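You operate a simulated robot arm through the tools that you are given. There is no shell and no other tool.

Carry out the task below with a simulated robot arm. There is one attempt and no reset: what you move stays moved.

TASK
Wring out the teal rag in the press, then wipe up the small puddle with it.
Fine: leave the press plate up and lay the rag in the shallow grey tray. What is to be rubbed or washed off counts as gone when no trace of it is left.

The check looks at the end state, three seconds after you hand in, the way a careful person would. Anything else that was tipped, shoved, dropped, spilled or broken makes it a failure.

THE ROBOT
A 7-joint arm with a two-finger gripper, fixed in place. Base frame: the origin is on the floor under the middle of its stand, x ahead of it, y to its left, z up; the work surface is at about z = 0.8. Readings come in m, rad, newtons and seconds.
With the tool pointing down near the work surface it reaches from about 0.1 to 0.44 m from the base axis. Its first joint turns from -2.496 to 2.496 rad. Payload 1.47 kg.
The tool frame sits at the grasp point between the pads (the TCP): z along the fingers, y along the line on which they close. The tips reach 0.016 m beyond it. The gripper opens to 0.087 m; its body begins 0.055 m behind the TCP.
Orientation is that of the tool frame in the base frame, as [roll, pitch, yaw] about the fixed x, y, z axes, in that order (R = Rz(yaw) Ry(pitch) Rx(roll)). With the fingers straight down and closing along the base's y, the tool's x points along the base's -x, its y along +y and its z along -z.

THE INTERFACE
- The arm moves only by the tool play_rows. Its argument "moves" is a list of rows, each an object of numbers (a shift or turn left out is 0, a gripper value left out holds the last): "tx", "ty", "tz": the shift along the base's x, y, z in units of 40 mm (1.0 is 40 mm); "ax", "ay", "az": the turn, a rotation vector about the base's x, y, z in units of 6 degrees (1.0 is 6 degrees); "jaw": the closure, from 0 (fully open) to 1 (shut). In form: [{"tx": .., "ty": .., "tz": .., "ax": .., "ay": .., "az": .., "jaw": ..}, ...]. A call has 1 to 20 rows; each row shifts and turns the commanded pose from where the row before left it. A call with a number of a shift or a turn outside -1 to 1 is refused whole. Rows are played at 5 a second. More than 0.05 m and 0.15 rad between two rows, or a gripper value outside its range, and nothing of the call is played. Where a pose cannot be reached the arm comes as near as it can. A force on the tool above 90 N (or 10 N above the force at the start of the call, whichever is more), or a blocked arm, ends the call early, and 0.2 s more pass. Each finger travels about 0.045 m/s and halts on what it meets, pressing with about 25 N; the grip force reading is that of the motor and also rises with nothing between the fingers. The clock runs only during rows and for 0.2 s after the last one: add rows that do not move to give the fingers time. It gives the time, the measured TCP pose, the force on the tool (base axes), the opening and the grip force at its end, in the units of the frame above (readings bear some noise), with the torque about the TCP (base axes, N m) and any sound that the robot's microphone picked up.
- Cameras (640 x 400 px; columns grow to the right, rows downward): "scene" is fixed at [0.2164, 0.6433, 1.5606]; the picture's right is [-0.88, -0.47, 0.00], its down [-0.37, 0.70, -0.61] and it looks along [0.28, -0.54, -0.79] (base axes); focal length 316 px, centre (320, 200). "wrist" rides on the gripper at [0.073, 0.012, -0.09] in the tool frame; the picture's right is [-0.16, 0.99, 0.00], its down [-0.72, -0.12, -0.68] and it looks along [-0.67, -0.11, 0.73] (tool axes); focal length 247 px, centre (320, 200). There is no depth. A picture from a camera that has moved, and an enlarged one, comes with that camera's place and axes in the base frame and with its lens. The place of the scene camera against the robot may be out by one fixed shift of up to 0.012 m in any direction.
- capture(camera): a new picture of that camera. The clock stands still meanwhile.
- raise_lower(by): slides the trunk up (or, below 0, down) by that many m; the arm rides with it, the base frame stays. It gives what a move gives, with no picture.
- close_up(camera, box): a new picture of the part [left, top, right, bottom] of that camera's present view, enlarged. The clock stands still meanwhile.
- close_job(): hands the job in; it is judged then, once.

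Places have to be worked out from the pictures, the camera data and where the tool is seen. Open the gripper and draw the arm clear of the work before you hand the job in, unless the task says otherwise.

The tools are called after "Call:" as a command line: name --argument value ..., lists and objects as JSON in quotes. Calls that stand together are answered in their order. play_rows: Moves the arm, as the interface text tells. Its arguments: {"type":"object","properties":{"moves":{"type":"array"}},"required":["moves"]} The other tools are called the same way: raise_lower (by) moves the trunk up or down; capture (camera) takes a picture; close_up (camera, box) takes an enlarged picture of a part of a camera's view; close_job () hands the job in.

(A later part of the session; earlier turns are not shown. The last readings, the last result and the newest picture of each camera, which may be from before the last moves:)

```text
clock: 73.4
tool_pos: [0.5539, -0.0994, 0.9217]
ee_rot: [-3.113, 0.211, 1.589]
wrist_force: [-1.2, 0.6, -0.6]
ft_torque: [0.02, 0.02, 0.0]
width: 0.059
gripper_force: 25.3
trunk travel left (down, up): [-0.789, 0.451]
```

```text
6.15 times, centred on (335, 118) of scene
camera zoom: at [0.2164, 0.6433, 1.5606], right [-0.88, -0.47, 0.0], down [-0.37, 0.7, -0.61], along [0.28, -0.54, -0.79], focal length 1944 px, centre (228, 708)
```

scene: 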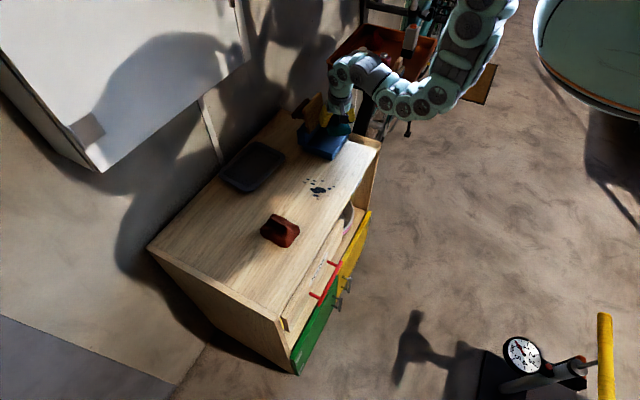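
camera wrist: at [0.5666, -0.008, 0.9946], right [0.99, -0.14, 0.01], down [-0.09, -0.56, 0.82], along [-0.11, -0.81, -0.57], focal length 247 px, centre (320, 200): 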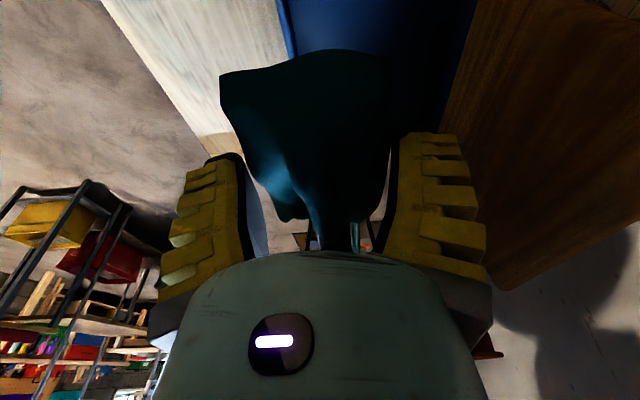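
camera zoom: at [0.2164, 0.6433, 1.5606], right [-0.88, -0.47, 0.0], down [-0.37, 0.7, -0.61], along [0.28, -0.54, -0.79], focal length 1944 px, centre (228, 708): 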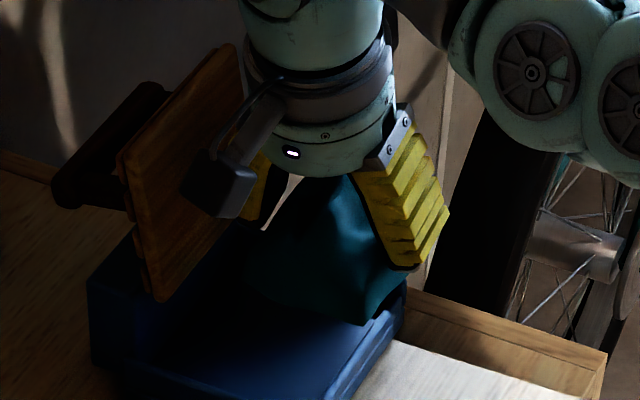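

The fingers are thick (~±0.065 m from centre along x), so the plate limits TCP x to about 0.562. I'll set the rag down at x ≈ 0.560 (its −x edge over the front wall), then push it in. I move to (0.560, −0.092) and lower to z ≈ 0.866.

Call:
play_rows --moves '[{"tx": 0.15, "ty": 0.185}, {"tz": -0.5}, {"tz": -0.5}, {"tz": -0.38}, {}]'

Call:
close_up --camera "wrist" --box '[200, 0, 560, 260]'

Call:
close_up --camera "scene" --box '[295, 85, 385, 160]'

```text
clock: 74.6
tool_pos: [0.5587, -0.093, 0.867]
ee_rot: [-3.113, 0.214, 1.591]
wrist_force: [0.6, 0.5, -1.3]
ft_torque: [0.05, 0.01, 0.02]
width: 0.059
gripper_force: 24.8
trunk travel left (down, up): [-0.789, 0.451]
```

```text
1.54 times, centred on (380, 130) of wrist
camera zoom: at [0.5727, -0.0019, 0.9386], right [0.99, -0.14, 0.01], down [-0.09, -0.56, 0.82], along [-0.11, -0.81, -0.57], focal length 380 px, centre (228, 308)
```

zoom: 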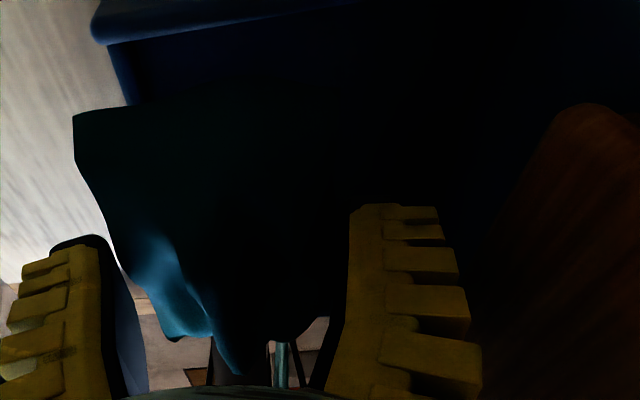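

```text
5.33 times, centred on (340, 122) of scene
camera zoom: at [0.2164, 0.6433, 1.5606], right [-0.88, -0.47, 0.0], down [-0.37, 0.7, -0.61], along [0.28, -0.54, -0.79], focal length 1685 px, centre (213, 613)
```

zoom: 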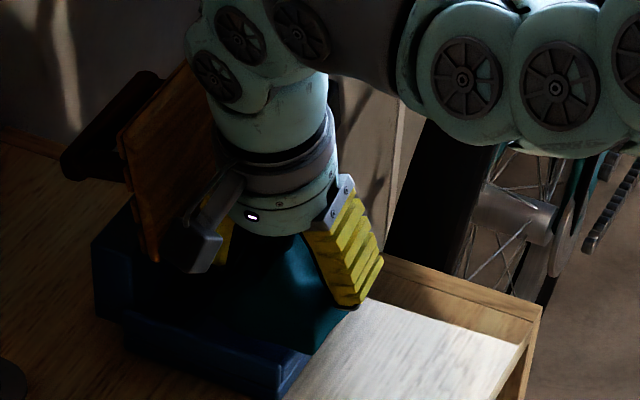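

About 6 mm clearance remains to the plate. I open only to ~0.070 m to release the rag, then lift.

Call:
play_rows --moves '[{"tz": -0.1}, {"jaw": 0.2}, {"jaw": 0.2}, {"jaw": 0.2}, {}]'

Call:
close_up --camera "wrist" --box '[200, 0, 560, 260]'

```text
clock: 75.8
tool_pos: [0.5587, -0.0922, 0.8625]
ee_rot: [-3.114, 0.214, 1.593]
wrist_force: [-0.4, -1.0, -0.6]
ft_torque: [-0.01, -0.05, -0.01]
width: 0.0726
gripper_force: 2.4
trunk travel left (down, up): [-0.789, 0.451]
```

```text
1.54 times, centred on (380, 130) of wrist
camera zoom: at [0.5728, -0.0017, 0.9342], right [0.99, -0.14, 0.01], down [-0.09, -0.56, 0.82], along [-0.11, -0.81, -0.57], focal length 380 px, centre (228, 308)
```

zoom: 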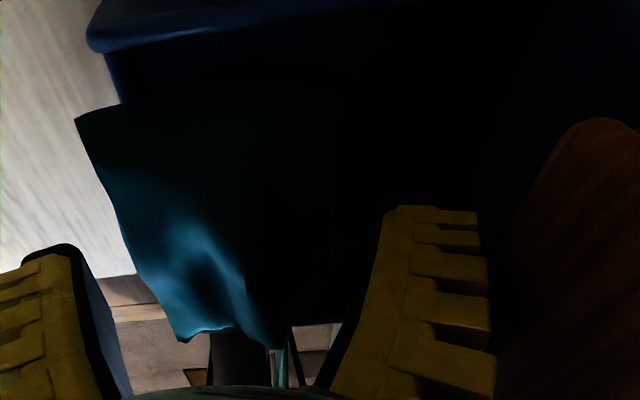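

The rag is free. I lift straight up 5 cm and then look at how it lies.

Call:
play_rows --moves '[{"tz": 0.4}, {"tz": 0.5}, {"tz": 0.5}, {"tx": -0.5}, {}]'

Call:
capture --camera "wrist"

Call:
close_up --camera "scene" --box '[295, 85, 385, 160]'

```text
clock: 77.0
tool_pos: [0.5382, -0.0912, 0.9201]
ee_rot: [-3.114, 0.212, 1.591]
wrist_force: [0.0, 0.1, 0.4]
ft_torque: [0.03, 0.03, -0.02]
width: 0.0731
gripper_force: 2.2
trunk travel left (down, up): [-0.789, 0.451]
```

```text
taken
camera wrist: at [0.5512, -0.0004, 0.9894], right [0.99, -0.14, 0.01], down [-0.09, -0.56, 0.82], along [-0.11, -0.81, -0.57], focal length 247 px, centre (320, 200)
```

wrist: 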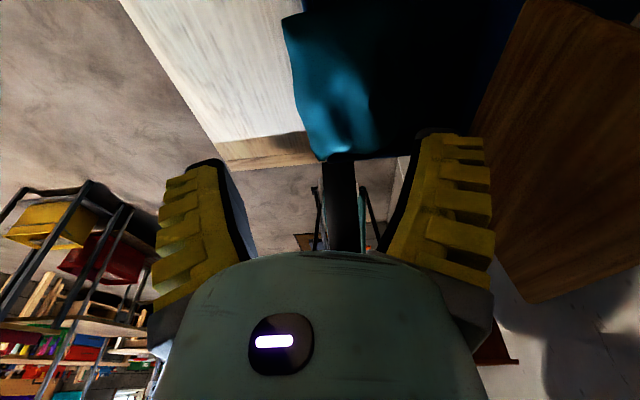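

```text
5.33 times, centred on (340, 122) of scene
camera zoom: at [0.2164, 0.6433, 1.5606], right [-0.88, -0.47, 0.0], down [-0.37, 0.7, -0.61], along [0.28, -0.54, -0.79], focal length 1685 px, centre (213, 613)
```

zoom: 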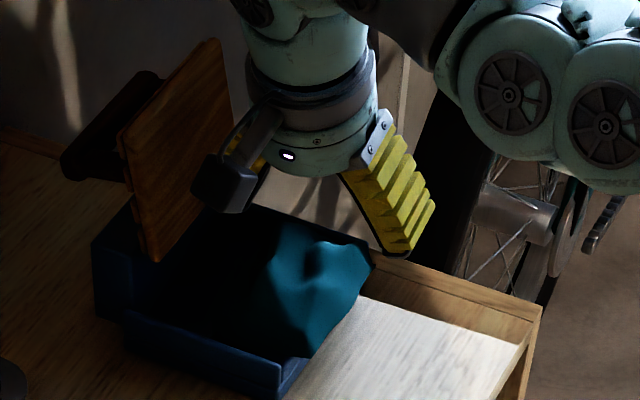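

The rag's −x edge lies over the front wall as planned. I turn the tool back (+90°), close the jaw and make it vertical, moving back to x ≈ 0.48 to push the rag in from the front.

Call:
play_rows --moves '[{"az": 1, "jaw": 1}, {"az": 1}, {"az": 1}, {"az": 1}, {"az": 1}, {"az": 1}, {"az": 1}, {"az": 1}, {"az": 1}, {"az": 1}, {"az": 1}, {"az": 1}, {"az": 1}, {"az": 1}, {"az": 1}, {"ay": 1}, {"ay": 1}, {"tx": -0.7, "ty": -0.2}, {"tx": -0.7}, {}]'

Call:
capture --camera "wrist"

Call:
close_up --camera "scene" --box '[285, 85, 395, 165]'

```text
clock: 81.2
tool_pos: [0.4837, -0.101, 0.9202]
ee_rot: [-3.12, 0.003, -3.122]
wrist_force: [-0.4, 0.0, 0.0]
ft_torque: [0.03, 0.01, -0.01]
width: 0.0
gripper_force: 25.3
trunk travel left (down, up): [-0.789, 0.451]
```

```text
taken
camera wrist: at [0.4117, -0.0877, 1.0091], right [0.14, 0.99, -0.02], down [0.72, -0.09, 0.68], along [0.68, -0.11, -0.73], focal length 247 px, centre (320, 200)
```

wrist: 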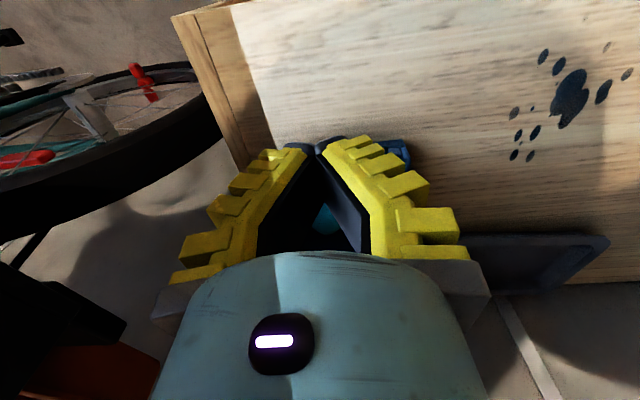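

```text
5.00 times, centred on (340, 125) of scene
camera zoom: at [0.2164, 0.6433, 1.5606], right [-0.88, -0.47, 0.0], down [-0.37, 0.7, -0.61], along [0.28, -0.54, -0.79], focal length 1579 px, centre (220, 575)
```

zoom: 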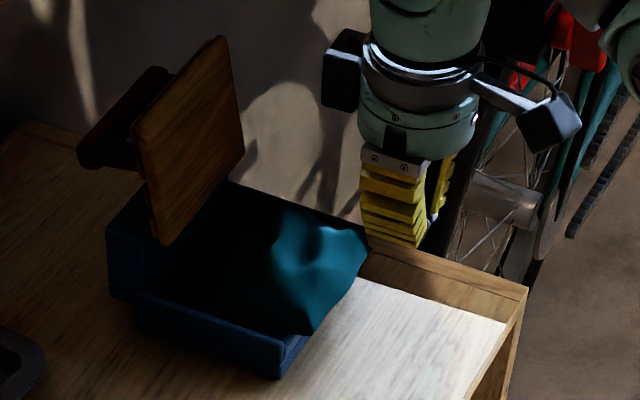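

Tool is vertical in front of the press. I lower so the tips are at z ≈ 0.84 (just above the wall top) and push +x to move the rag's near edge past the front wall.

Call:
play_rows --moves '[{"tz": -0.6}, {"tz": -0.6}, {"tz": -0.4}, {"tx": 0.3}, {"tx": 0.3}, {"tx": 0.3}, {"tx": 0.2}, {}]'

Call:
close_up --camera "scene" --box '[295, 85, 385, 160]'

```text
clock: 83.0
tool_pos: [0.5284, -0.0989, 0.856]
ee_rot: [-3.119, 0.004, -3.119]
wrist_force: [-0.3, 0.1, -0.2]
ft_torque: [0.01, 0.02, 0.01]
width: 0.0
gripper_force: 25.5
trunk travel left (down, up): [-0.789, 0.451]
```

```text
5.33 times, centred on (340, 122) of scene
camera zoom: at [0.2164, 0.6433, 1.5606], right [-0.88, -0.47, 0.0], down [-0.37, 0.7, -0.61], along [0.28, -0.54, -0.79], focal length 1685 px, centre (213, 613)
```

zoom: 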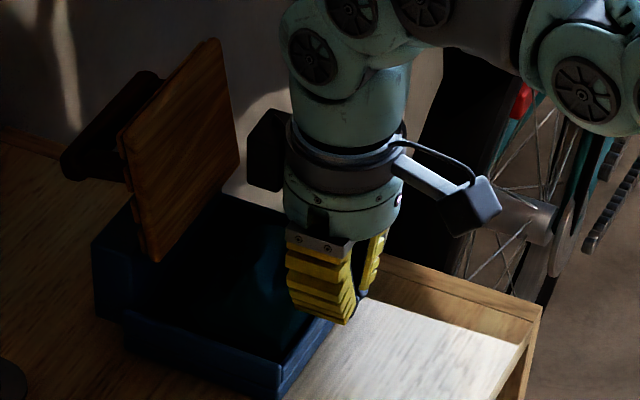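

The rag slid inside. I push another 6 mm for margin, then back off and lift to look.

Call:
play_rows --moves '[{"tx": 0.15}, {}, {"tx": -0.5}, {"tz": 0.8}, {"tz": 0.8}, {"tx": -0.5}, {}]'

Call:
close_up --camera "scene" --box '[295, 85, 385, 160]'

Call:
capture --camera "wrist"

```text
clock: 84.6
tool_pos: [0.4914, -0.0988, 0.919]
ee_rot: [-3.119, 0.004, -3.122]
wrist_force: [0.2, -0.5, -0.2]
ft_torque: [0.0, -0.01, 0.02]
width: 0.0
gripper_force: 23.9
trunk travel left (down, up): [-0.789, 0.451]
```

```text
5.33 times, centred on (340, 122) of scene
camera zoom: at [0.2164, 0.6433, 1.5606], right [-0.88, -0.47, 0.0], down [-0.37, 0.7, -0.61], along [0.28, -0.54, -0.79], focal length 1685 px, centre (213, 613)
```

zoom: 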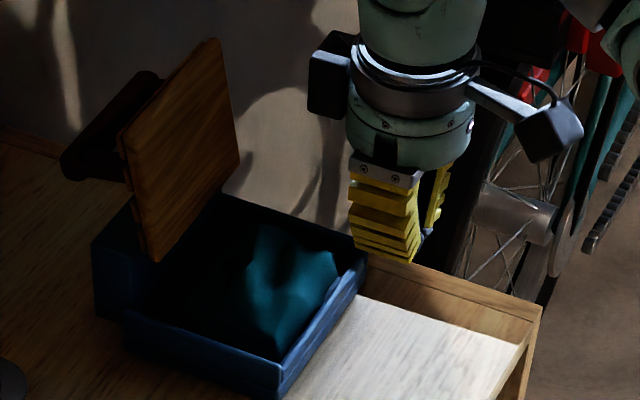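

```text
taken
camera wrist: at [0.4193, -0.0856, 1.0081], right [0.14, 0.99, -0.02], down [0.72, -0.09, 0.68], along [0.68, -0.11, -0.73], focal length 247 px, centre (320, 200)
```

wrist: 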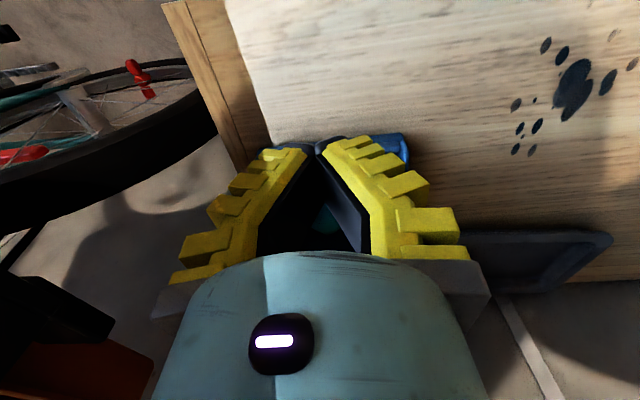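

The rag now lies fully inside the box with the front wall clear. I go up and over the plate again: raise to z ≈ 1.04, tilt the fingers outward 27°, and move beyond the plate top.

Call:
play_rows --moves '[{"tz": 1, "tx": 0.5}, {"tz": 1, "tx": 0.5}, {"tz": 1, "tx": 0.5}, {"tx": 1}, {"ay": -1}, {"ay": -1}, {"ay": -1}, {"ay": -1}, {"ay": -0.5}, {"tx": 1}, {"tx": 1}, {}]'

```text
clock: 87.2
tool_pos: [0.6734, -0.0999, 1.0398]
ee_rot: [-3.108, 0.475, -3.119]
wrist_force: [-0.4, -0.1, 0.6]
ft_torque: [-0.01, 0.03, -0.01]
width: 0.0002
gripper_force: 24.7
trunk travel left (down, up): [-0.789, 0.451]
```

Positioned behind/above the plate. I descend behind it and pull it forward slowly.

Call:
play_rows --moves '[{"tx": 0.5}, {"tz": -0.7}, {"tz": -0.7}, {"tz": -0.63}, {"tx": -0.3}, {"tx": -0.3}, {"tx": -0.25}, {"tx": -0.2}, {"tx": -0.2}, {"tx": -0.2}, {"tx": -0.2}, {"tx": -0.2}, {"tx": -0.2, "tz": -0.05}, {"tx": -0.2, "tz": -0.05}, {"tx": -0.2, "tz": -0.1}, {"tx": -0.2, "tz": -0.1}, {}, {}]'

Call:
close_up --camera "scene" --box '[295, 85, 385, 160]'

```text
clock: 91.0
tool_pos: [0.5877, -0.1002, 0.9466]
ee_rot: [-3.106, 0.477, -3.119]
wrist_force: [-8.2, -1.2, 14.9]
ft_torque: [0.06, -0.25, 0.02]
width: 0.0057
gripper_force: 27.5
trunk travel left (down, up): [-0.789, 0.451]
```

```text
5.33 times, centred on (340, 122) of scene
camera zoom: at [0.2164, 0.6433, 1.5606], right [-0.88, -0.47, 0.0], down [-0.37, 0.7, -0.61], along [0.28, -0.54, -0.79], focal length 1685 px, centre (213, 613)
```

zoom: 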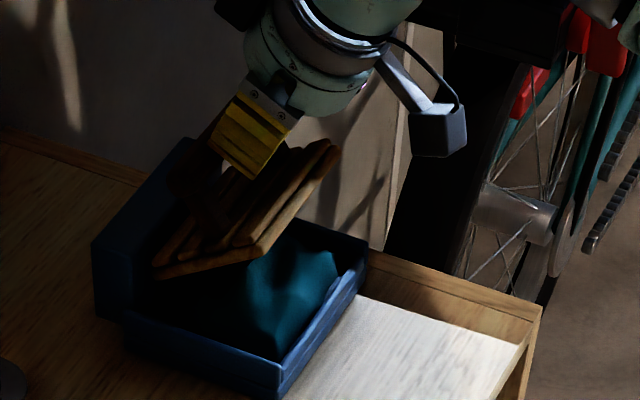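

The plate is at ~40° again. I withdraw the fingers up along their own axis and watch whether the plate falls by itself.

Call:
play_rows --moves '[{"tx": -0.25, "tz": 0.45}, {"tx": -0.25, "tz": 0.45}, {}, {}, {}, {}, {}]'

Call:
close_up --camera "scene" --box '[295, 85, 385, 160]'

```text
clock: 92.6
tool_pos: [0.5671, -0.0993, 0.9824]
ee_rot: [-3.108, 0.474, -3.119]
wrist_force: [-1.0, -0.7, 0.2]
ft_torque: [0.0, 0.0, 0.02]
width: 0.0
gripper_force: 27.8
trunk travel left (down, up): [-0.789, 0.451]
```

```text
5.33 times, centred on (340, 122) of scene
camera zoom: at [0.2164, 0.6433, 1.5606], right [-0.88, -0.47, 0.0], down [-0.37, 0.7, -0.61], along [0.28, -0.54, -0.79], focal length 1685 px, centre (213, 613)
```

zoom: 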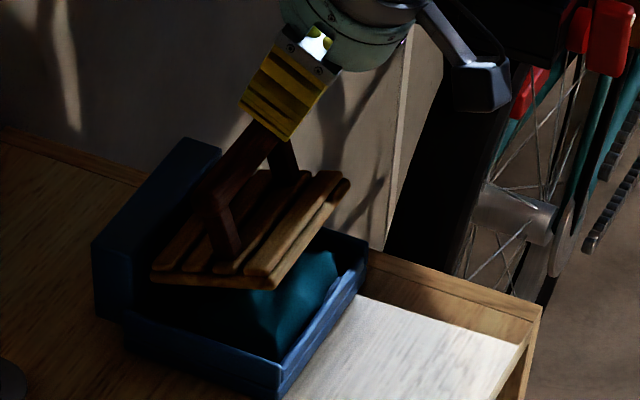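

The plate is falling gently by itself. I wait a bit more.

Call:
play_rows --moves '[{}, {}, {}, {}, {}, {}, {}, {}]'

Call:
close_up --camera "scene" --box '[295, 85, 385, 160]'

Call:
capture --camera "wrist"

```text
clock: 94.4
tool_pos: [0.5685, -0.0998, 0.9819]
ee_rot: [-3.11, 0.476, -3.118]
wrist_force: [0.3, -0.3, -0.8]
ft_torque: [0.02, 0.0, -0.03]
width: 0.0
gripper_force: 28.0
trunk travel left (down, up): [-0.789, 0.451]
```

```text
5.33 times, centred on (340, 122) of scene
camera zoom: at [0.2164, 0.6433, 1.5606], right [-0.88, -0.47, 0.0], down [-0.37, 0.7, -0.61], along [0.28, -0.54, -0.79], focal length 1685 px, centre (213, 613)
```

zoom: 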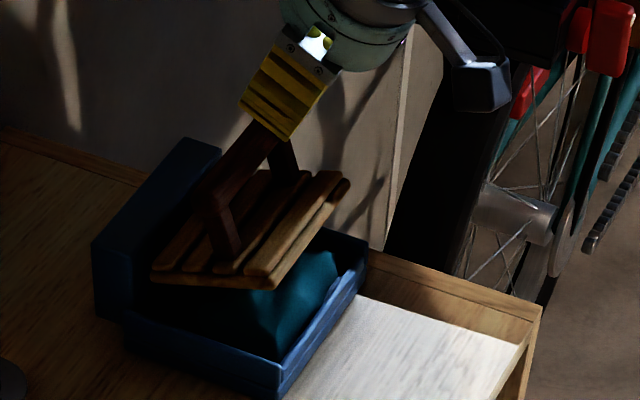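

```text
taken
camera wrist: at [0.4628, -0.0865, 1.0279], right [0.13, 0.99, 0.04], down [0.33, -0.09, 0.94], along [0.93, -0.11, -0.34], focal length 247 px, centre (320, 200)
```

wrist: 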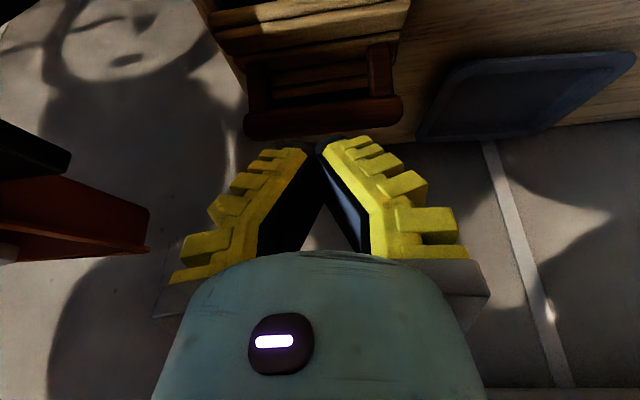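

The plate rests on the rag at ~15–20°. I turn the tool vertical at x ≈ 0.556 (in front of the D-handle bar), then lower toward the plate's free half.

Call:
play_rows --moves '[{"ay": 1}, {"ay": 1}, {"ay": 1}, {"ay": 1}, {"ay": 0.5}, {"tx": -0.3}, {"tz": -0.5}, {"tz": -0.5}, {"tz": -0.3}, {}]'

Call:
close_up --camera "scene" --box '[295, 85, 385, 160]'

```text
clock: 96.6
tool_pos: [0.5562, -0.1009, 0.9304]
ee_rot: [-3.119, 0.005, -3.12]
wrist_force: [0.3, -0.3, -0.2]
ft_torque: [-0.02, 0.04, 0.0]
width: 0.0
gripper_force: 27.8
trunk travel left (down, up): [-0.789, 0.451]
```

```text
5.33 times, centred on (340, 122) of scene
camera zoom: at [0.2164, 0.6433, 1.5606], right [-0.88, -0.47, 0.0], down [-0.37, 0.7, -0.61], along [0.28, -0.54, -0.79], focal length 1685 px, centre (213, 613)
```

zoom: 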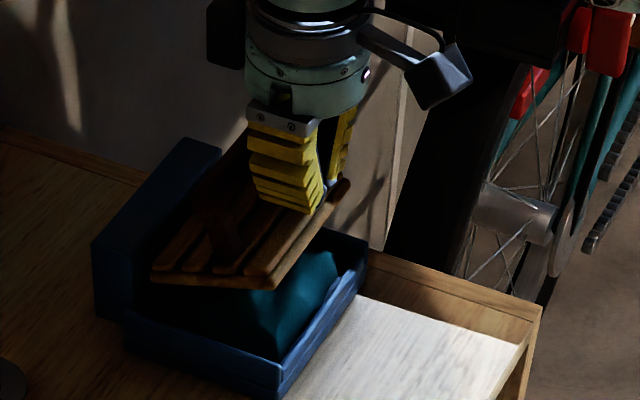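

Just above the plate's free slats; no contact yet. I press down in small steps.

Call:
play_rows --moves '[{"tz": -0.2}, {"tz": -0.2}, {"tz": -0.2}, {"tz": -0.2}, {}, {}]'

```text
clock: 98.0
tool_pos: [0.5603, -0.1006, 0.9003]
ee_rot: [-3.116, 0.01, -3.12]
wrist_force: [-16.9, 2.7, 52.1]
ft_torque: [0.45, 0.81, 0.09]
width: 0.0062
gripper_force: 28.6
trunk travel left (down, up): [-0.789, 0.451]
```

52 N pressing force now. I hold for a second, press slightly deeper and read again, then view.

Call:
play_rows --moves '[{}, {}, {"tz": -0.1}, {}, {}, {}, {}, {}]'

Call:
close_up --camera "scene" --box '[295, 85, 385, 160]'

```text
clock: 98.8
tool_pos: [0.5597, -0.0999, 0.8994]
ee_rot: [-3.117, 0.006, -3.119]
wrist_force: [-19.5, 3.1, 58.4]
ft_torque: [0.46, 0.95, 0.12]
width: 0.0057
gripper_force: 28.0
trunk travel left (down, up): [-0.789, 0.451]
stopped in row 3: the force on the tool passed its limit at 100 N (the readings are from after the stop); the commanded pose is now the measured one
```

```text
5.33 times, centred on (340, 122) of scene
camera zoom: at [0.2164, 0.6433, 1.5606], right [-0.88, -0.47, 0.0], down [-0.37, 0.7, -0.61], along [0.28, -0.54, -0.79], focal length 1685 px, centre (213, 613)
```

zoom: 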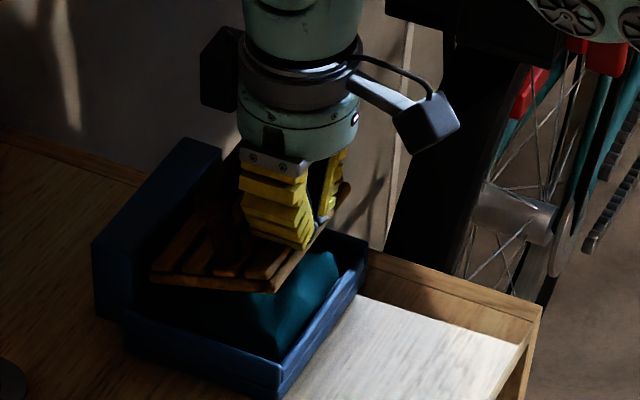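

Peak 100 N, now ~58 N steady. I hold this pressing for ~3 s.

Call:
play_rows --moves '[{}, {}, {}, {}, {}, {}, {}, {}, {}, {}, {}, {}, {}, {}, {}]'

Call:
close_up --camera "scene" --box '[295, 85, 385, 160]'

```text
clock: 102.0
tool_pos: [0.561, -0.1015, 0.9]
ee_rot: [-3.119, 0.009, -3.117]
wrist_force: [8.2, -1.6, 26.3]
ft_torque: [0.19, 0.22, -0.03]
width: 0.006
gripper_force: 27.8
trunk travel left (down, up): [-0.789, 0.451]
```

```text
5.33 times, centred on (340, 122) of scene
camera zoom: at [0.2164, 0.6433, 1.5606], right [-0.88, -0.47, 0.0], down [-0.37, 0.7, -0.61], along [0.28, -0.54, -0.79], focal length 1685 px, centre (213, 613)
```

zoom: 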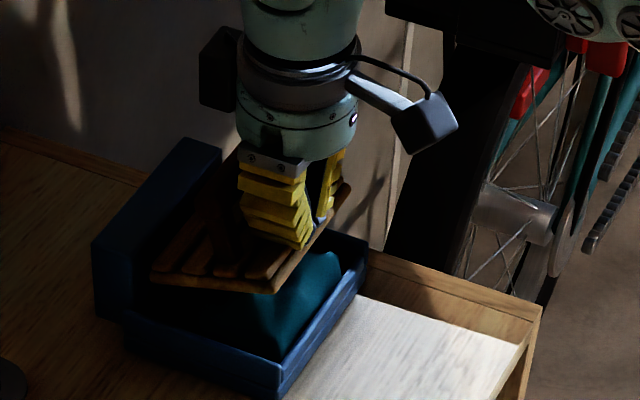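

Force relaxed to 26 N. I press ~3 mm deeper in two small steps and hold to sustain a firm squeeze.

Call:
play_rows --moves '[{"tz": -0.05}, {}, {"tz": -0.04}, {}, {}, {}]'

```text
clock: 102.9
tool_pos: [0.5625, -0.1003, 0.8985]
ee_rot: [-3.117, 0.009, -3.116]
wrist_force: [-11.4, 3.1, 54.2]
ft_torque: [0.43, 0.83, 0.12]
width: 0.0062
gripper_force: 27.9
trunk travel left (down, up): [-0.789, 0.451]
stopped in row 4: the force on the tool passed its limit at 92 N (the readings are from after the stop); the commanded pose is now the measured one
```

Peaks reach ~92 N with ~54 N sustained. I hold another 2 s with a tiny extra press, then check.

Call:
play_rows --moves '[{"tz": -0.02}, {}, {}, {}, {}, {}, {}, {}, {}, {}]'

Call:
close_up --camera "scene" --box '[305, 105, 365, 160]'

Call:
capture --camera "wrist"

```text
clock: 105.1
tool_pos: [0.5645, -0.1016, 0.8958]
ee_rot: [-3.117, 0.009, -3.119]
wrist_force: [4.2, 1.2, 48.8]
ft_torque: [0.44, 0.47, -0.11]
width: 0.0059
gripper_force: 27.3
trunk travel left (down, up): [-0.789, 0.451]
```

```text
7.27 times, centred on (335, 132) of scene
camera zoom: at [0.2164, 0.6433, 1.5606], right [-0.88, -0.47, 0.0], down [-0.37, 0.7, -0.61], along [0.28, -0.54, -0.79], focal length 2297 px, centre (211, 691)
```

zoom: 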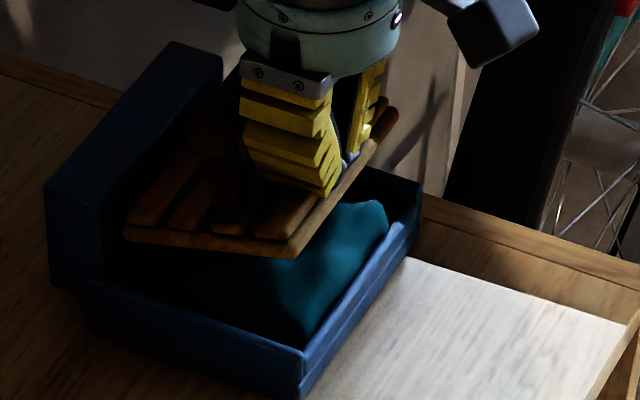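

```text
taken
camera wrist: at [0.4912, -0.0882, 0.9854], right [0.14, 0.99, -0.02], down [0.72, -0.08, 0.69], along [0.68, -0.11, -0.72], focal length 247 px, centre (320, 200)
```

wrist: 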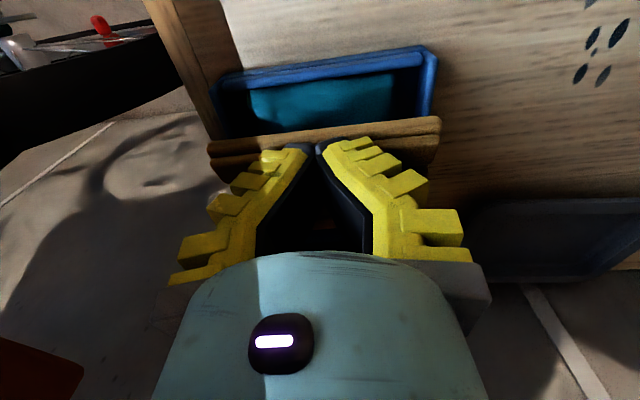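

The plate keeps creeping down under load (z 0.900 → 0.896). I continue with small steps and holds until it stops.

Call:
play_rows --moves '[{"tz": -0.04}, {}, {}, {}, {"tz": -0.04}, {}, {}, {}, {"tz": -0.04}, {}, {}, {}]'

```text
clock: 106.2
tool_pos: [0.5635, -0.1003, 0.8962]
ee_rot: [-3.118, 0.011, -3.118]
wrist_force: [-18.8, 5.3, 66.9]
ft_torque: [0.34, 0.21, -0.44]
width: 0.0061
gripper_force: 28.0
trunk travel left (down, up): [-0.789, 0.451]
stopped in row 5: the force on the tool passed its limit at 94 N (the readings are from after the stop); the commanded pose is now the measured one
```

The squeeze is firm (94 N peak, ~67 N after). Now I reopen: raise the tips ~25 mm off the plate so they sit in front of the handle bar, then push the bar toward +x to swing the plate up.

Call:
play_rows --moves '[{}, {}, {}, {}, {}, {"tz": 0.3}, {"tz": 0.35, "tx": -0.05}, {}]'

Call:
close_up --camera "scene" --box '[295, 85, 385, 160]'

```text
clock: 108.0
tool_pos: [0.555, -0.0998, 0.9169]
ee_rot: [-3.118, -0.002, -3.121]
wrist_force: [-0.4, 0.2, 0.4]
ft_torque: [-0.03, 0.02, 0.01]
width: 0.0
gripper_force: 27.8
trunk travel left (down, up): [-0.789, 0.451]
```

```text
5.33 times, centred on (340, 122) of scene
camera zoom: at [0.2164, 0.6433, 1.5606], right [-0.88, -0.47, 0.0], down [-0.37, 0.7, -0.61], along [0.28, -0.54, -0.79], focal length 1685 px, centre (213, 613)
```

zoom: 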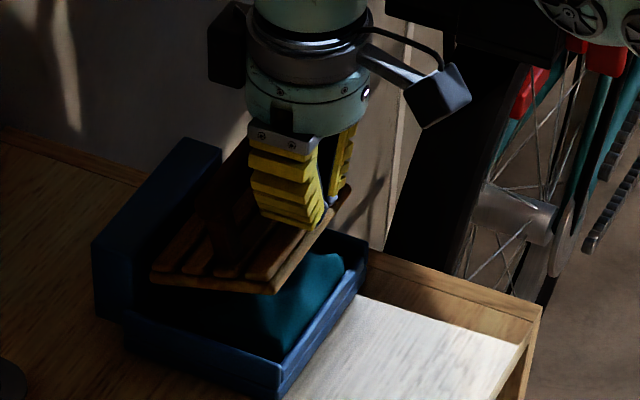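

Free of the plate. Now I push the handle bar +x in steps.

Call:
play_rows --moves '[{"tx": 0.2}, {"tx": 0.2}, {"tx": 0.2}, {"tx": 0.2}, {"tx": 0.2}, {}]'

Call:
close_up --camera "scene" --box '[295, 85, 385, 160]'

```text
clock: 109.1
tool_pos: [0.5797, -0.1007, 0.9169]
ee_rot: [-3.121, -0.029, -3.129]
wrist_force: [-33.3, 6.7, 42.7]
ft_torque: [-0.02, -0.87, -0.88]
width: 0.0061
gripper_force: 27.4
trunk travel left (down, up): [-0.789, 0.451]
stopped in row 5: the force on the tool passed its limit at 105 N (the readings are from after the stop); the commanded pose is now the measured one
```

```text
5.33 times, centred on (340, 122) of scene
camera zoom: at [0.2164, 0.6433, 1.5606], right [-0.88, -0.47, 0.0], down [-0.37, 0.7, -0.61], along [0.28, -0.54, -0.79], focal length 1685 px, centre (213, 613)
```

zoom: 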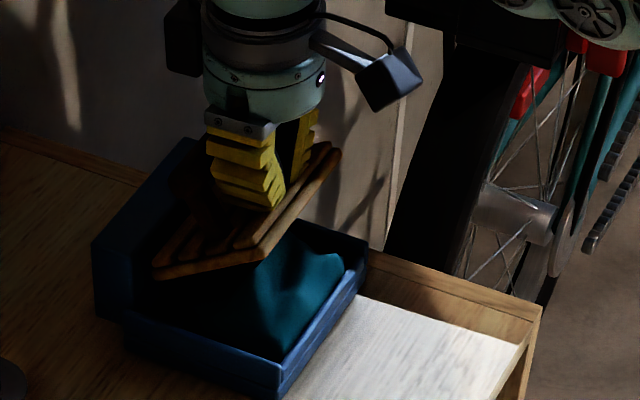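

The plate rises (~35°) but the tips wedge between the slats and the bar. I raise 12 mm to unwedge while staying in contact with the bar, then go on.

Call:
play_rows --moves '[{"tz": 0.3}, {"tx": 0.2, "tz": 0.05}, {"tx": 0.2, "tz": 0.05}, {"tx": 0.2}, {}]'

Call:
close_up --camera "scene" --box '[295, 85, 385, 160]'

```text
clock: 110.3
tool_pos: [0.6073, -0.101, 0.9332]
ee_rot: [-3.117, -0.017, -3.126]
wrist_force: [-4.2, 0.3, 9.3]
ft_torque: [0.13, -0.06, -0.16]
width: 0.0061
gripper_force: 28.0
trunk travel left (down, up): [-0.789, 0.451]
```

```text
5.33 times, centred on (340, 122) of scene
camera zoom: at [0.2164, 0.6433, 1.5606], right [-0.88, -0.47, 0.0], down [-0.37, 0.7, -0.61], along [0.28, -0.54, -0.79], focal length 1685 px, centre (213, 613)
```

zoom: 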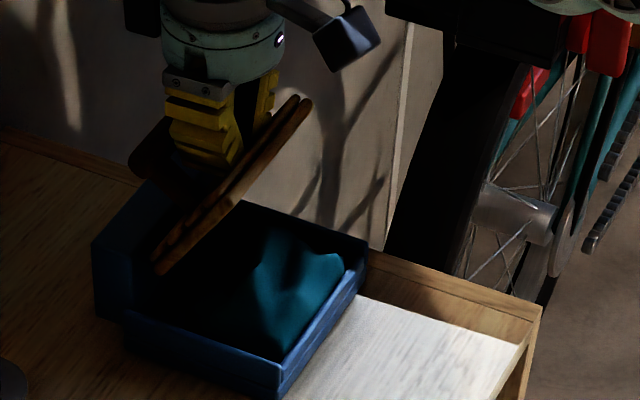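

Good, ~65–70° now. I push on ~4 cm more to take it past vertical.

Call:
play_rows --moves '[{"tx": 0.2, "tz": 0.05}, {"tx": 0.2}, {"tx": 0.2}, {"tx": 0.2}, {}]'

Call:
close_up --camera "scene" --box '[295, 85, 385, 160]'

```text
clock: 111.5
tool_pos: [0.6387, -0.1015, 0.9349]
ee_rot: [-3.117, -0.017, -3.125]
wrist_force: [0.3, 0.9, -0.7]
ft_torque: [0.02, 0.0, 0.05]
width: 0.0
gripper_force: 28.5
trunk travel left (down, up): [-0.789, 0.451]
```

```text
5.33 times, centred on (340, 122) of scene
camera zoom: at [0.2164, 0.6433, 1.5606], right [-0.88, -0.47, 0.0], down [-0.37, 0.7, -0.61], along [0.28, -0.54, -0.79], focal length 1685 px, centre (213, 613)
```

zoom: 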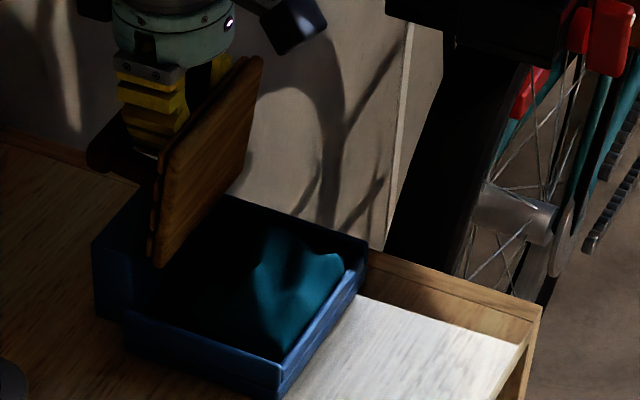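

Plate about vertical with no force. I push 1.6 cm more, then withdraw straight up.

Call:
play_rows --moves '[{"tx": 0.2}, {"tx": 0.2}, {}, {}]'

Call:
close_up --camera "scene" --box '[295, 85, 385, 160]'

```text
clock: 112.5
tool_pos: [0.6547, -0.1023, 0.9342]
ee_rot: [-3.118, -0.018, -3.128]
wrist_force: [-0.3, -0.6, -0.1]
ft_torque: [0.01, 0.02, 0.0]
width: 0.0
gripper_force: 28.2
trunk travel left (down, up): [-0.789, 0.451]
```

```text
5.33 times, centred on (340, 122) of scene
camera zoom: at [0.2164, 0.6433, 1.5606], right [-0.88, -0.47, 0.0], down [-0.37, 0.7, -0.61], along [0.28, -0.54, -0.79], focal length 1685 px, centre (213, 613)
```

zoom: 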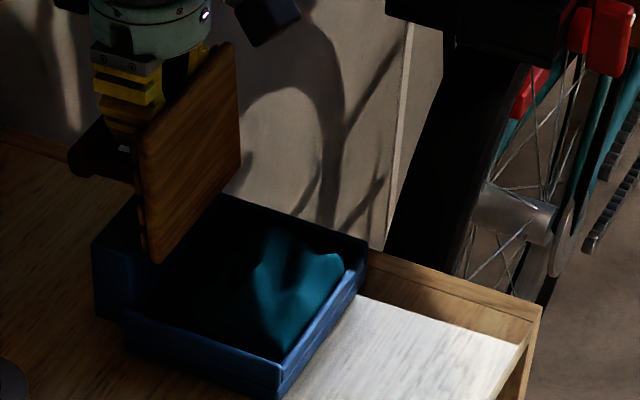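

The plate leans back against the fingers past vertical. I withdraw straight up and let it settle.

Call:
play_rows --moves '[{"tz": 0.4}, {"tz": 0.5}, {"tz": 0.6}, {"tz": 0.6}, {}, {}, {}, {}]'

Call:
close_up --camera "scene" --box '[295, 85, 385, 160]'

```text
clock: 114.3
tool_pos: [0.6541, -0.0991, 1.0192]
ee_rot: [-3.12, -0.019, -3.126]
wrist_force: [0.1, 0.7, 0.2]
ft_torque: [-0.03, -0.01, 0.0]
width: 0.0
gripper_force: 28.5
trunk travel left (down, up): [-0.789, 0.451]
```

```text
5.33 times, centred on (340, 122) of scene
camera zoom: at [0.2164, 0.6433, 1.5606], right [-0.88, -0.47, 0.0], down [-0.37, 0.7, -0.61], along [0.28, -0.54, -0.79], focal length 1685 px, centre (213, 613)
```

zoom: 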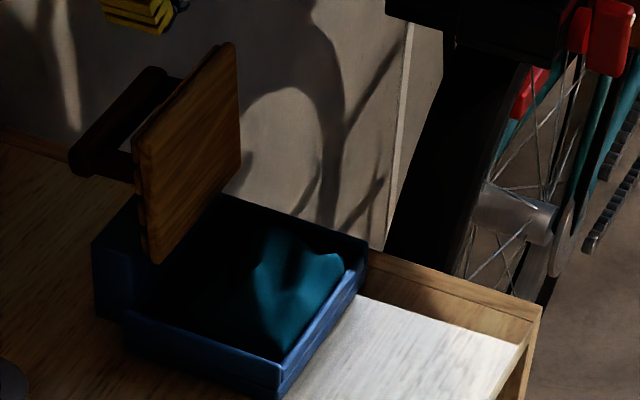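

The plate stands up by itself, slightly past vertical. I move back toward the robot, open the jaw, and look at the rag with the wrist camera.

Call:
play_rows --moves '[{"tx": -1, "jaw": 0}, {"tx": -1}, {"tx": -1}, {"tx": -0.6, "tz": -0.5}, {"tz": -0.5}, {}]'

Call:
capture --camera "wrist"

Call:
close_up --camera "wrist" --box '[190, 30, 470, 230]'

Call:
close_up --camera "scene" --box '[295, 85, 385, 160]'

```text
clock: 115.7
tool_pos: [0.5104, -0.1018, 0.9774]
ee_rot: [-3.119, -0.019, -3.127]
wrist_force: [0.3, -0.1, 0.3]
ft_torque: [-0.04, -0.02, 0.02]
width: 0.087
gripper_force: 0.0
trunk travel left (down, up): [-0.789, 0.451]
```

```text
taken
camera wrist: at [0.4416, -0.0881, 1.0685], right [0.14, 0.99, -0.03], down [0.74, -0.09, 0.67], along [0.66, -0.12, -0.74], focal length 247 px, centre (320, 200)
```

wrist: 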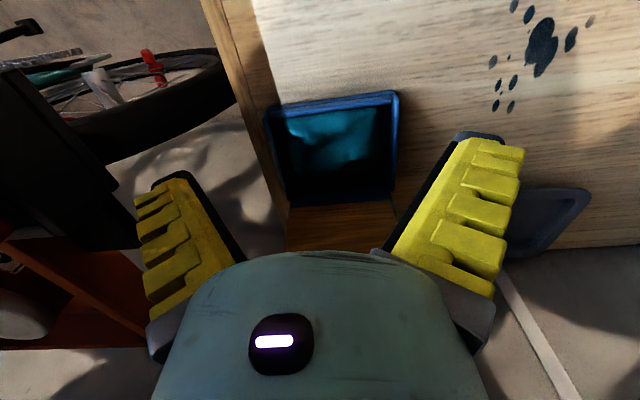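

```text
2.00 times, centred on (330, 130) of wrist
camera zoom: at [0.4416, -0.0881, 1.0685], right [0.14, 0.99, -0.03], down [0.74, -0.09, 0.67], along [0.66, -0.12, -0.74], focal length 494 px, centre (300, 340)
```

zoom: 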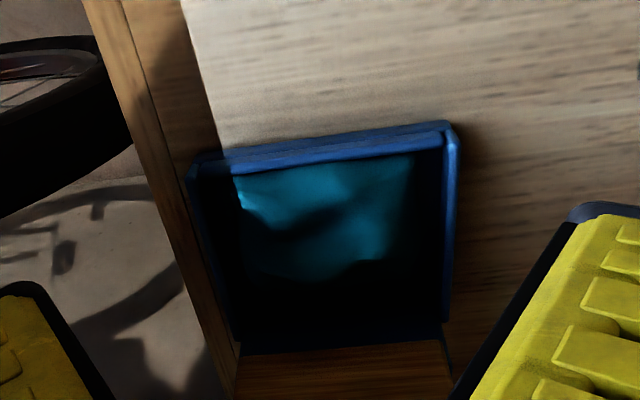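

```text
5.33 times, centred on (340, 122) of scene
camera zoom: at [0.2164, 0.6433, 1.5606], right [-0.88, -0.47, 0.0], down [-0.37, 0.7, -0.61], along [0.28, -0.54, -0.79], focal length 1685 px, centre (213, 613)
```

zoom: 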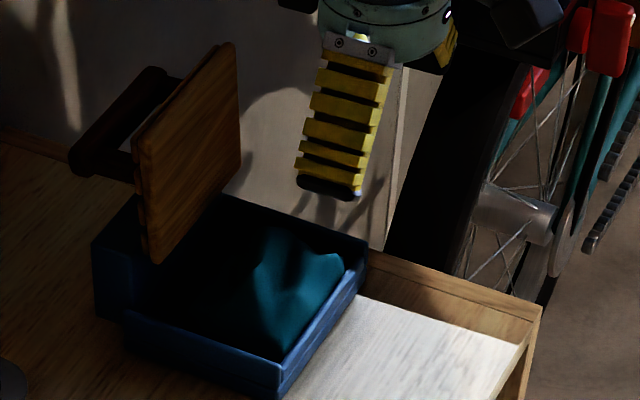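

The rag now appears as a flatter bundle, x ≈ 0.545–0.613, y ≈ −0.142…−0.054. I'll grasp it across x (tool yawed −90°), with the +x finger between rag and hinge; fingers halt independently so slight off-centre is fine. First I rotate the tool −90° at this height.

Call:
play_rows --moves '[{"az": -1}, {"az": -1}, {"az": -1}, {"az": -1}, {"az": -1}, {"az": -1}, {"az": -1}, {"az": -1}, {"az": -1}, {"az": -1}, {"az": -1}, {"az": -1}, {"az": -1}, {"az": -1}, {"az": -1}, {"tx": 0.6}, {"tx": 0.6, "ty": 0.1}, {}]'

Call:
capture --camera "wrist"

Call:
close_up --camera "scene" --box '[295, 75, 385, 150]'

```text
clock: 119.5
tool_pos: [0.5599, -0.0971, 0.9791]
ee_rot: [-3.119, -0.019, 1.584]
wrist_force: [0.1, -0.2, 0.0]
ft_torque: [-0.01, 0.01, 0.0]
width: 0.0871
gripper_force: 0.1
trunk travel left (down, up): [-0.789, 0.451]
```

```text
taken
camera wrist: at [0.5744, -0.0248, 1.069], right [0.99, -0.14, -0.03], down [-0.09, -0.74, 0.67], along [-0.12, -0.66, -0.74], focal length 247 px, centre (320, 200)
```

wrist: 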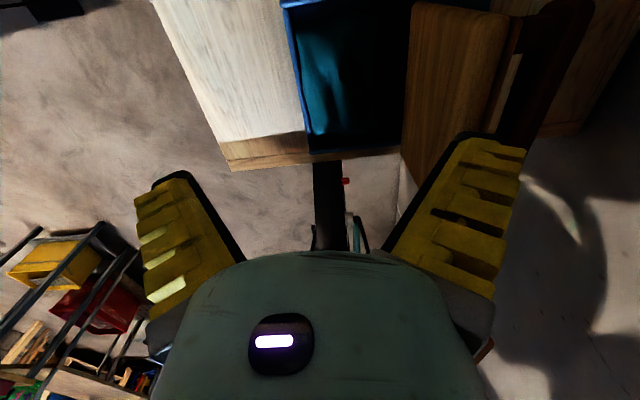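

```text
5.33 times, centred on (340, 112) of scene
camera zoom: at [0.2164, 0.6433, 1.5606], right [-0.88, -0.47, 0.0], down [-0.37, 0.7, -0.61], along [0.28, -0.54, -0.79], focal length 1685 px, centre (213, 667)
```

zoom: 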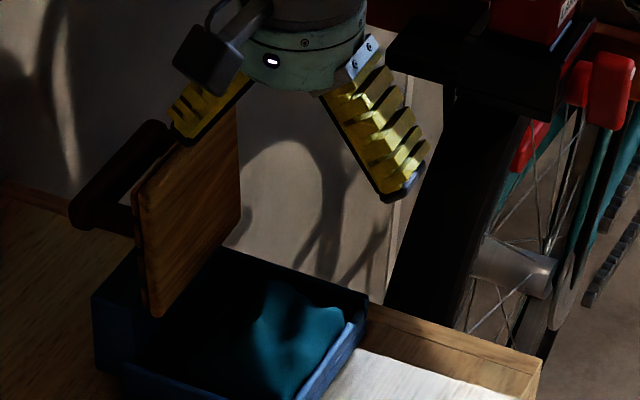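

I zoom the wrist view onto the rag and plate to see the far edge of the rag.

Call:
close_up --camera "wrist" --box '[270, 0, 430, 110]'

```text
3.64 times, centred on (350, 55) of wrist
camera zoom: at [0.5744, -0.0248, 1.069], right [0.99, -0.14, -0.03], down [-0.09, -0.74, 0.67], along [-0.12, -0.66, -0.74], focal length 898 px, centre (211, 727)
```

zoom: 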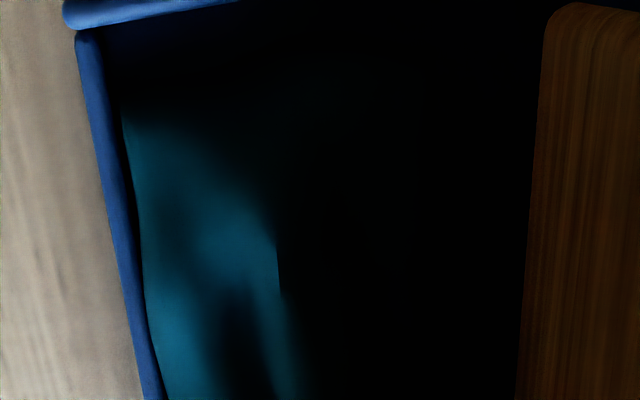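

The rag's far edge is faintly visible at x ≈ 0.608, and the plate foot at ≈ 0.628. With fully opened (V-flared) fingers at TCP x ≈ 0.557 the +x tip goes down between them. I descend to z ≈ 0.87 first.

Call:
play_rows --moves '[{"tx": -0.07}, {"tz": -0.7}, {"tz": -0.7}, {"tz": -0.7}, {"tz": -0.6}, {}]'

Call:
capture --camera "wrist"

Call:
close_up --camera "scene" --box '[295, 85, 385, 160]'

```text
clock: 120.9
tool_pos: [0.5544, -0.1, 0.8728]
ee_rot: [-3.112, -0.017, 1.586]
wrist_force: [-23.0, -1.2, 16.8]
ft_torque: [-0.08, -1.36, -0.27]
width: 0.0797
gripper_force: 0.0
trunk travel left (down, up): [-0.789, 0.451]
```

```text
taken
camera wrist: at [0.5682, -0.0271, 0.9616], right [0.99, -0.14, -0.03], down [-0.09, -0.74, 0.67], along [-0.12, -0.66, -0.74], focal length 247 px, centre (320, 200)
```

wrist: 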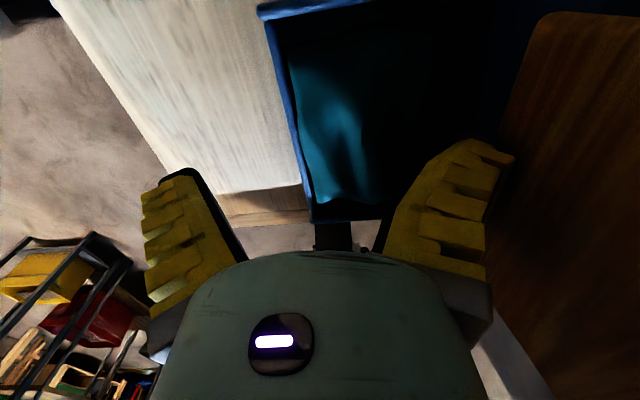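

```text
5.33 times, centred on (340, 122) of scene
camera zoom: at [0.2164, 0.6433, 1.5606], right [-0.88, -0.47, 0.0], down [-0.37, 0.7, -0.61], along [0.28, -0.54, -0.79], focal length 1685 px, centre (213, 613)
```

zoom: 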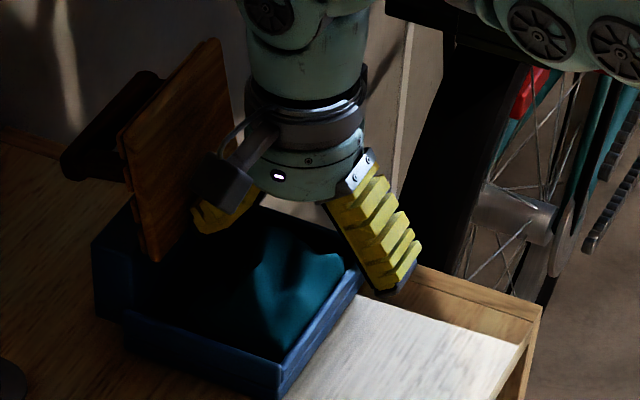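

The +x finger is touching the plate (−23 N). I zoom to see where the rag's far edge really is, to choose a narrower opening.

Call:
close_up --camera "wrist" --box '[250, 0, 530, 230]'

```text
1.74 times, centred on (390, 115) of wrist
camera zoom: at [0.5682, -0.0271, 0.9616], right [0.99, -0.14, -0.03], down [-0.09, -0.74, 0.67], along [-0.12, -0.66, -0.74], focal length 430 px, centre (198, 348)
```

zoom: 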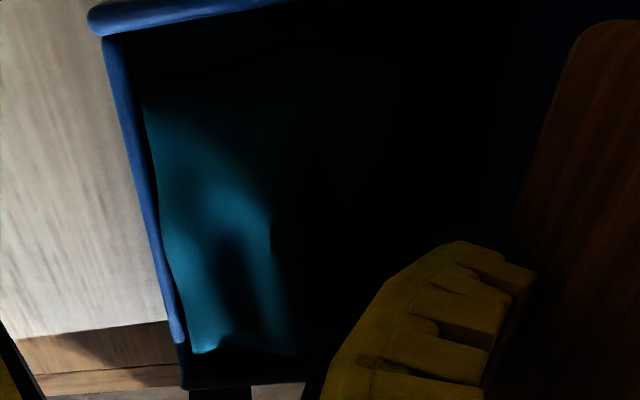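

The dark boundary is only shadow; the rag should reach x ≈ 0.608. The finger slides along the plate at modest force, so I shift 4 mm toward −x and go down the last ~18 mm in small steps.

Call:
play_rows --moves '[{"tx": -0.1}, {"tz": -0.15}, {"tz": -0.15}, {"tz": -0.15}, {}]'

Call:
capture --camera "wrist"

Call:
close_up --camera "scene" --box '[295, 85, 385, 160]'

```text
clock: 122.1
tool_pos: [0.5508, -0.0967, 0.8526]
ee_rot: [-3.117, -0.02, 1.586]
wrist_force: [-8.8, -0.2, -0.8]
ft_torque: [0.05, -0.12, -0.01]
width: 0.0805
gripper_force: 0.1
trunk travel left (down, up): [-0.789, 0.451]
```

```text
taken
camera wrist: at [0.5655, -0.0248, 0.9427], right [0.99, -0.14, -0.03], down [-0.09, -0.74, 0.67], along [-0.11, -0.66, -0.74], focal length 247 px, centre (320, 200)
```

wrist: 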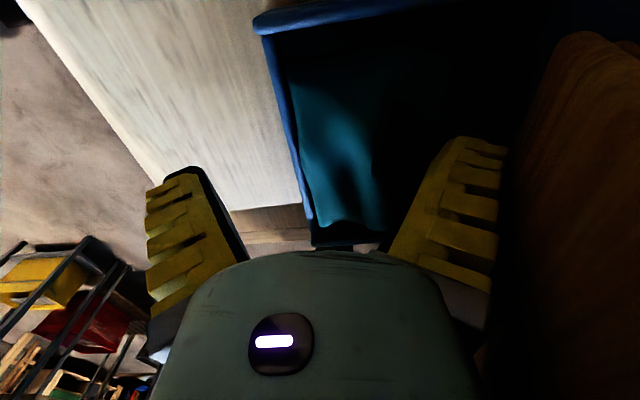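

```text
5.33 times, centred on (340, 122) of scene
camera zoom: at [0.2164, 0.6433, 1.5606], right [-0.88, -0.47, 0.0], down [-0.37, 0.7, -0.61], along [0.28, -0.54, -0.79], focal length 1685 px, centre (213, 613)
```

zoom: 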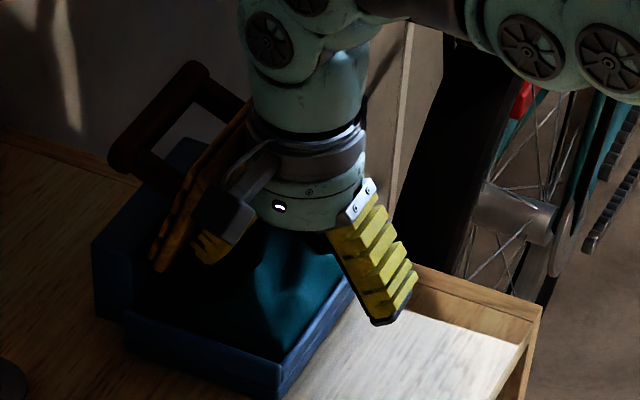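

The finger pressed the plate's foot below its hinge, so the plate leans forward lightly against the gripper (−9 N) — acceptable for now; I can swing it back afterward. I close on the rag.

Call:
play_rows --moves '[{"jaw": 0.2}, {"jaw": 0.4}, {"jaw": 0.7}, {"jaw": 1}, {"jaw": 1}, {"jaw": 1}, {"jaw": 1}]'

Call:
capture --camera "wrist"

Call:
close_up --camera "scene" --box '[295, 85, 385, 160]'

```text
clock: 123.7
tool_pos: [0.5709, -0.0984, 0.8632]
ee_rot: [3.135, -0.017, 1.586]
wrist_force: [40.8, 0.3, 19.6]
ft_torque: [-0.09, -0.72, -0.02]
width: 0.016
gripper_force: 24.9
trunk travel left (down, up): [-0.789, 0.451]
```

```text
taken
camera wrist: at [0.5818, -0.0252, 0.9536], right [0.99, -0.14, 0.0], down [-0.11, -0.74, 0.67], along [-0.09, -0.66, -0.75], focal length 247 px, centre (320, 200)
```

wrist: 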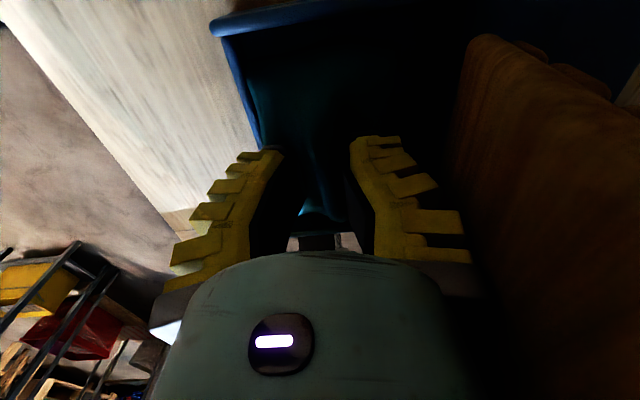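

```text
5.33 times, centred on (340, 122) of scene
camera zoom: at [0.2164, 0.6433, 1.5606], right [-0.88, -0.47, 0.0], down [-0.37, 0.7, -0.61], along [0.28, -0.54, -0.79], focal length 1685 px, centre (213, 613)
```

zoom: 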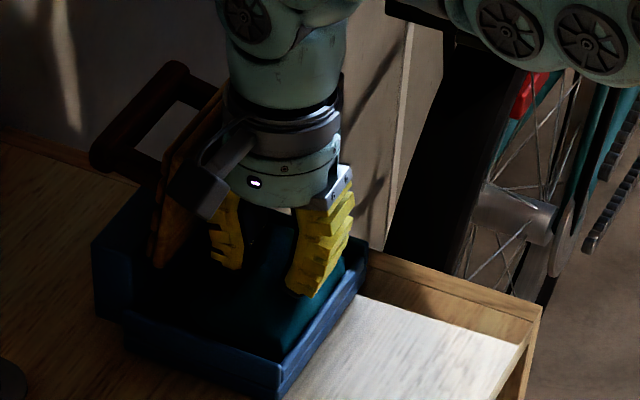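

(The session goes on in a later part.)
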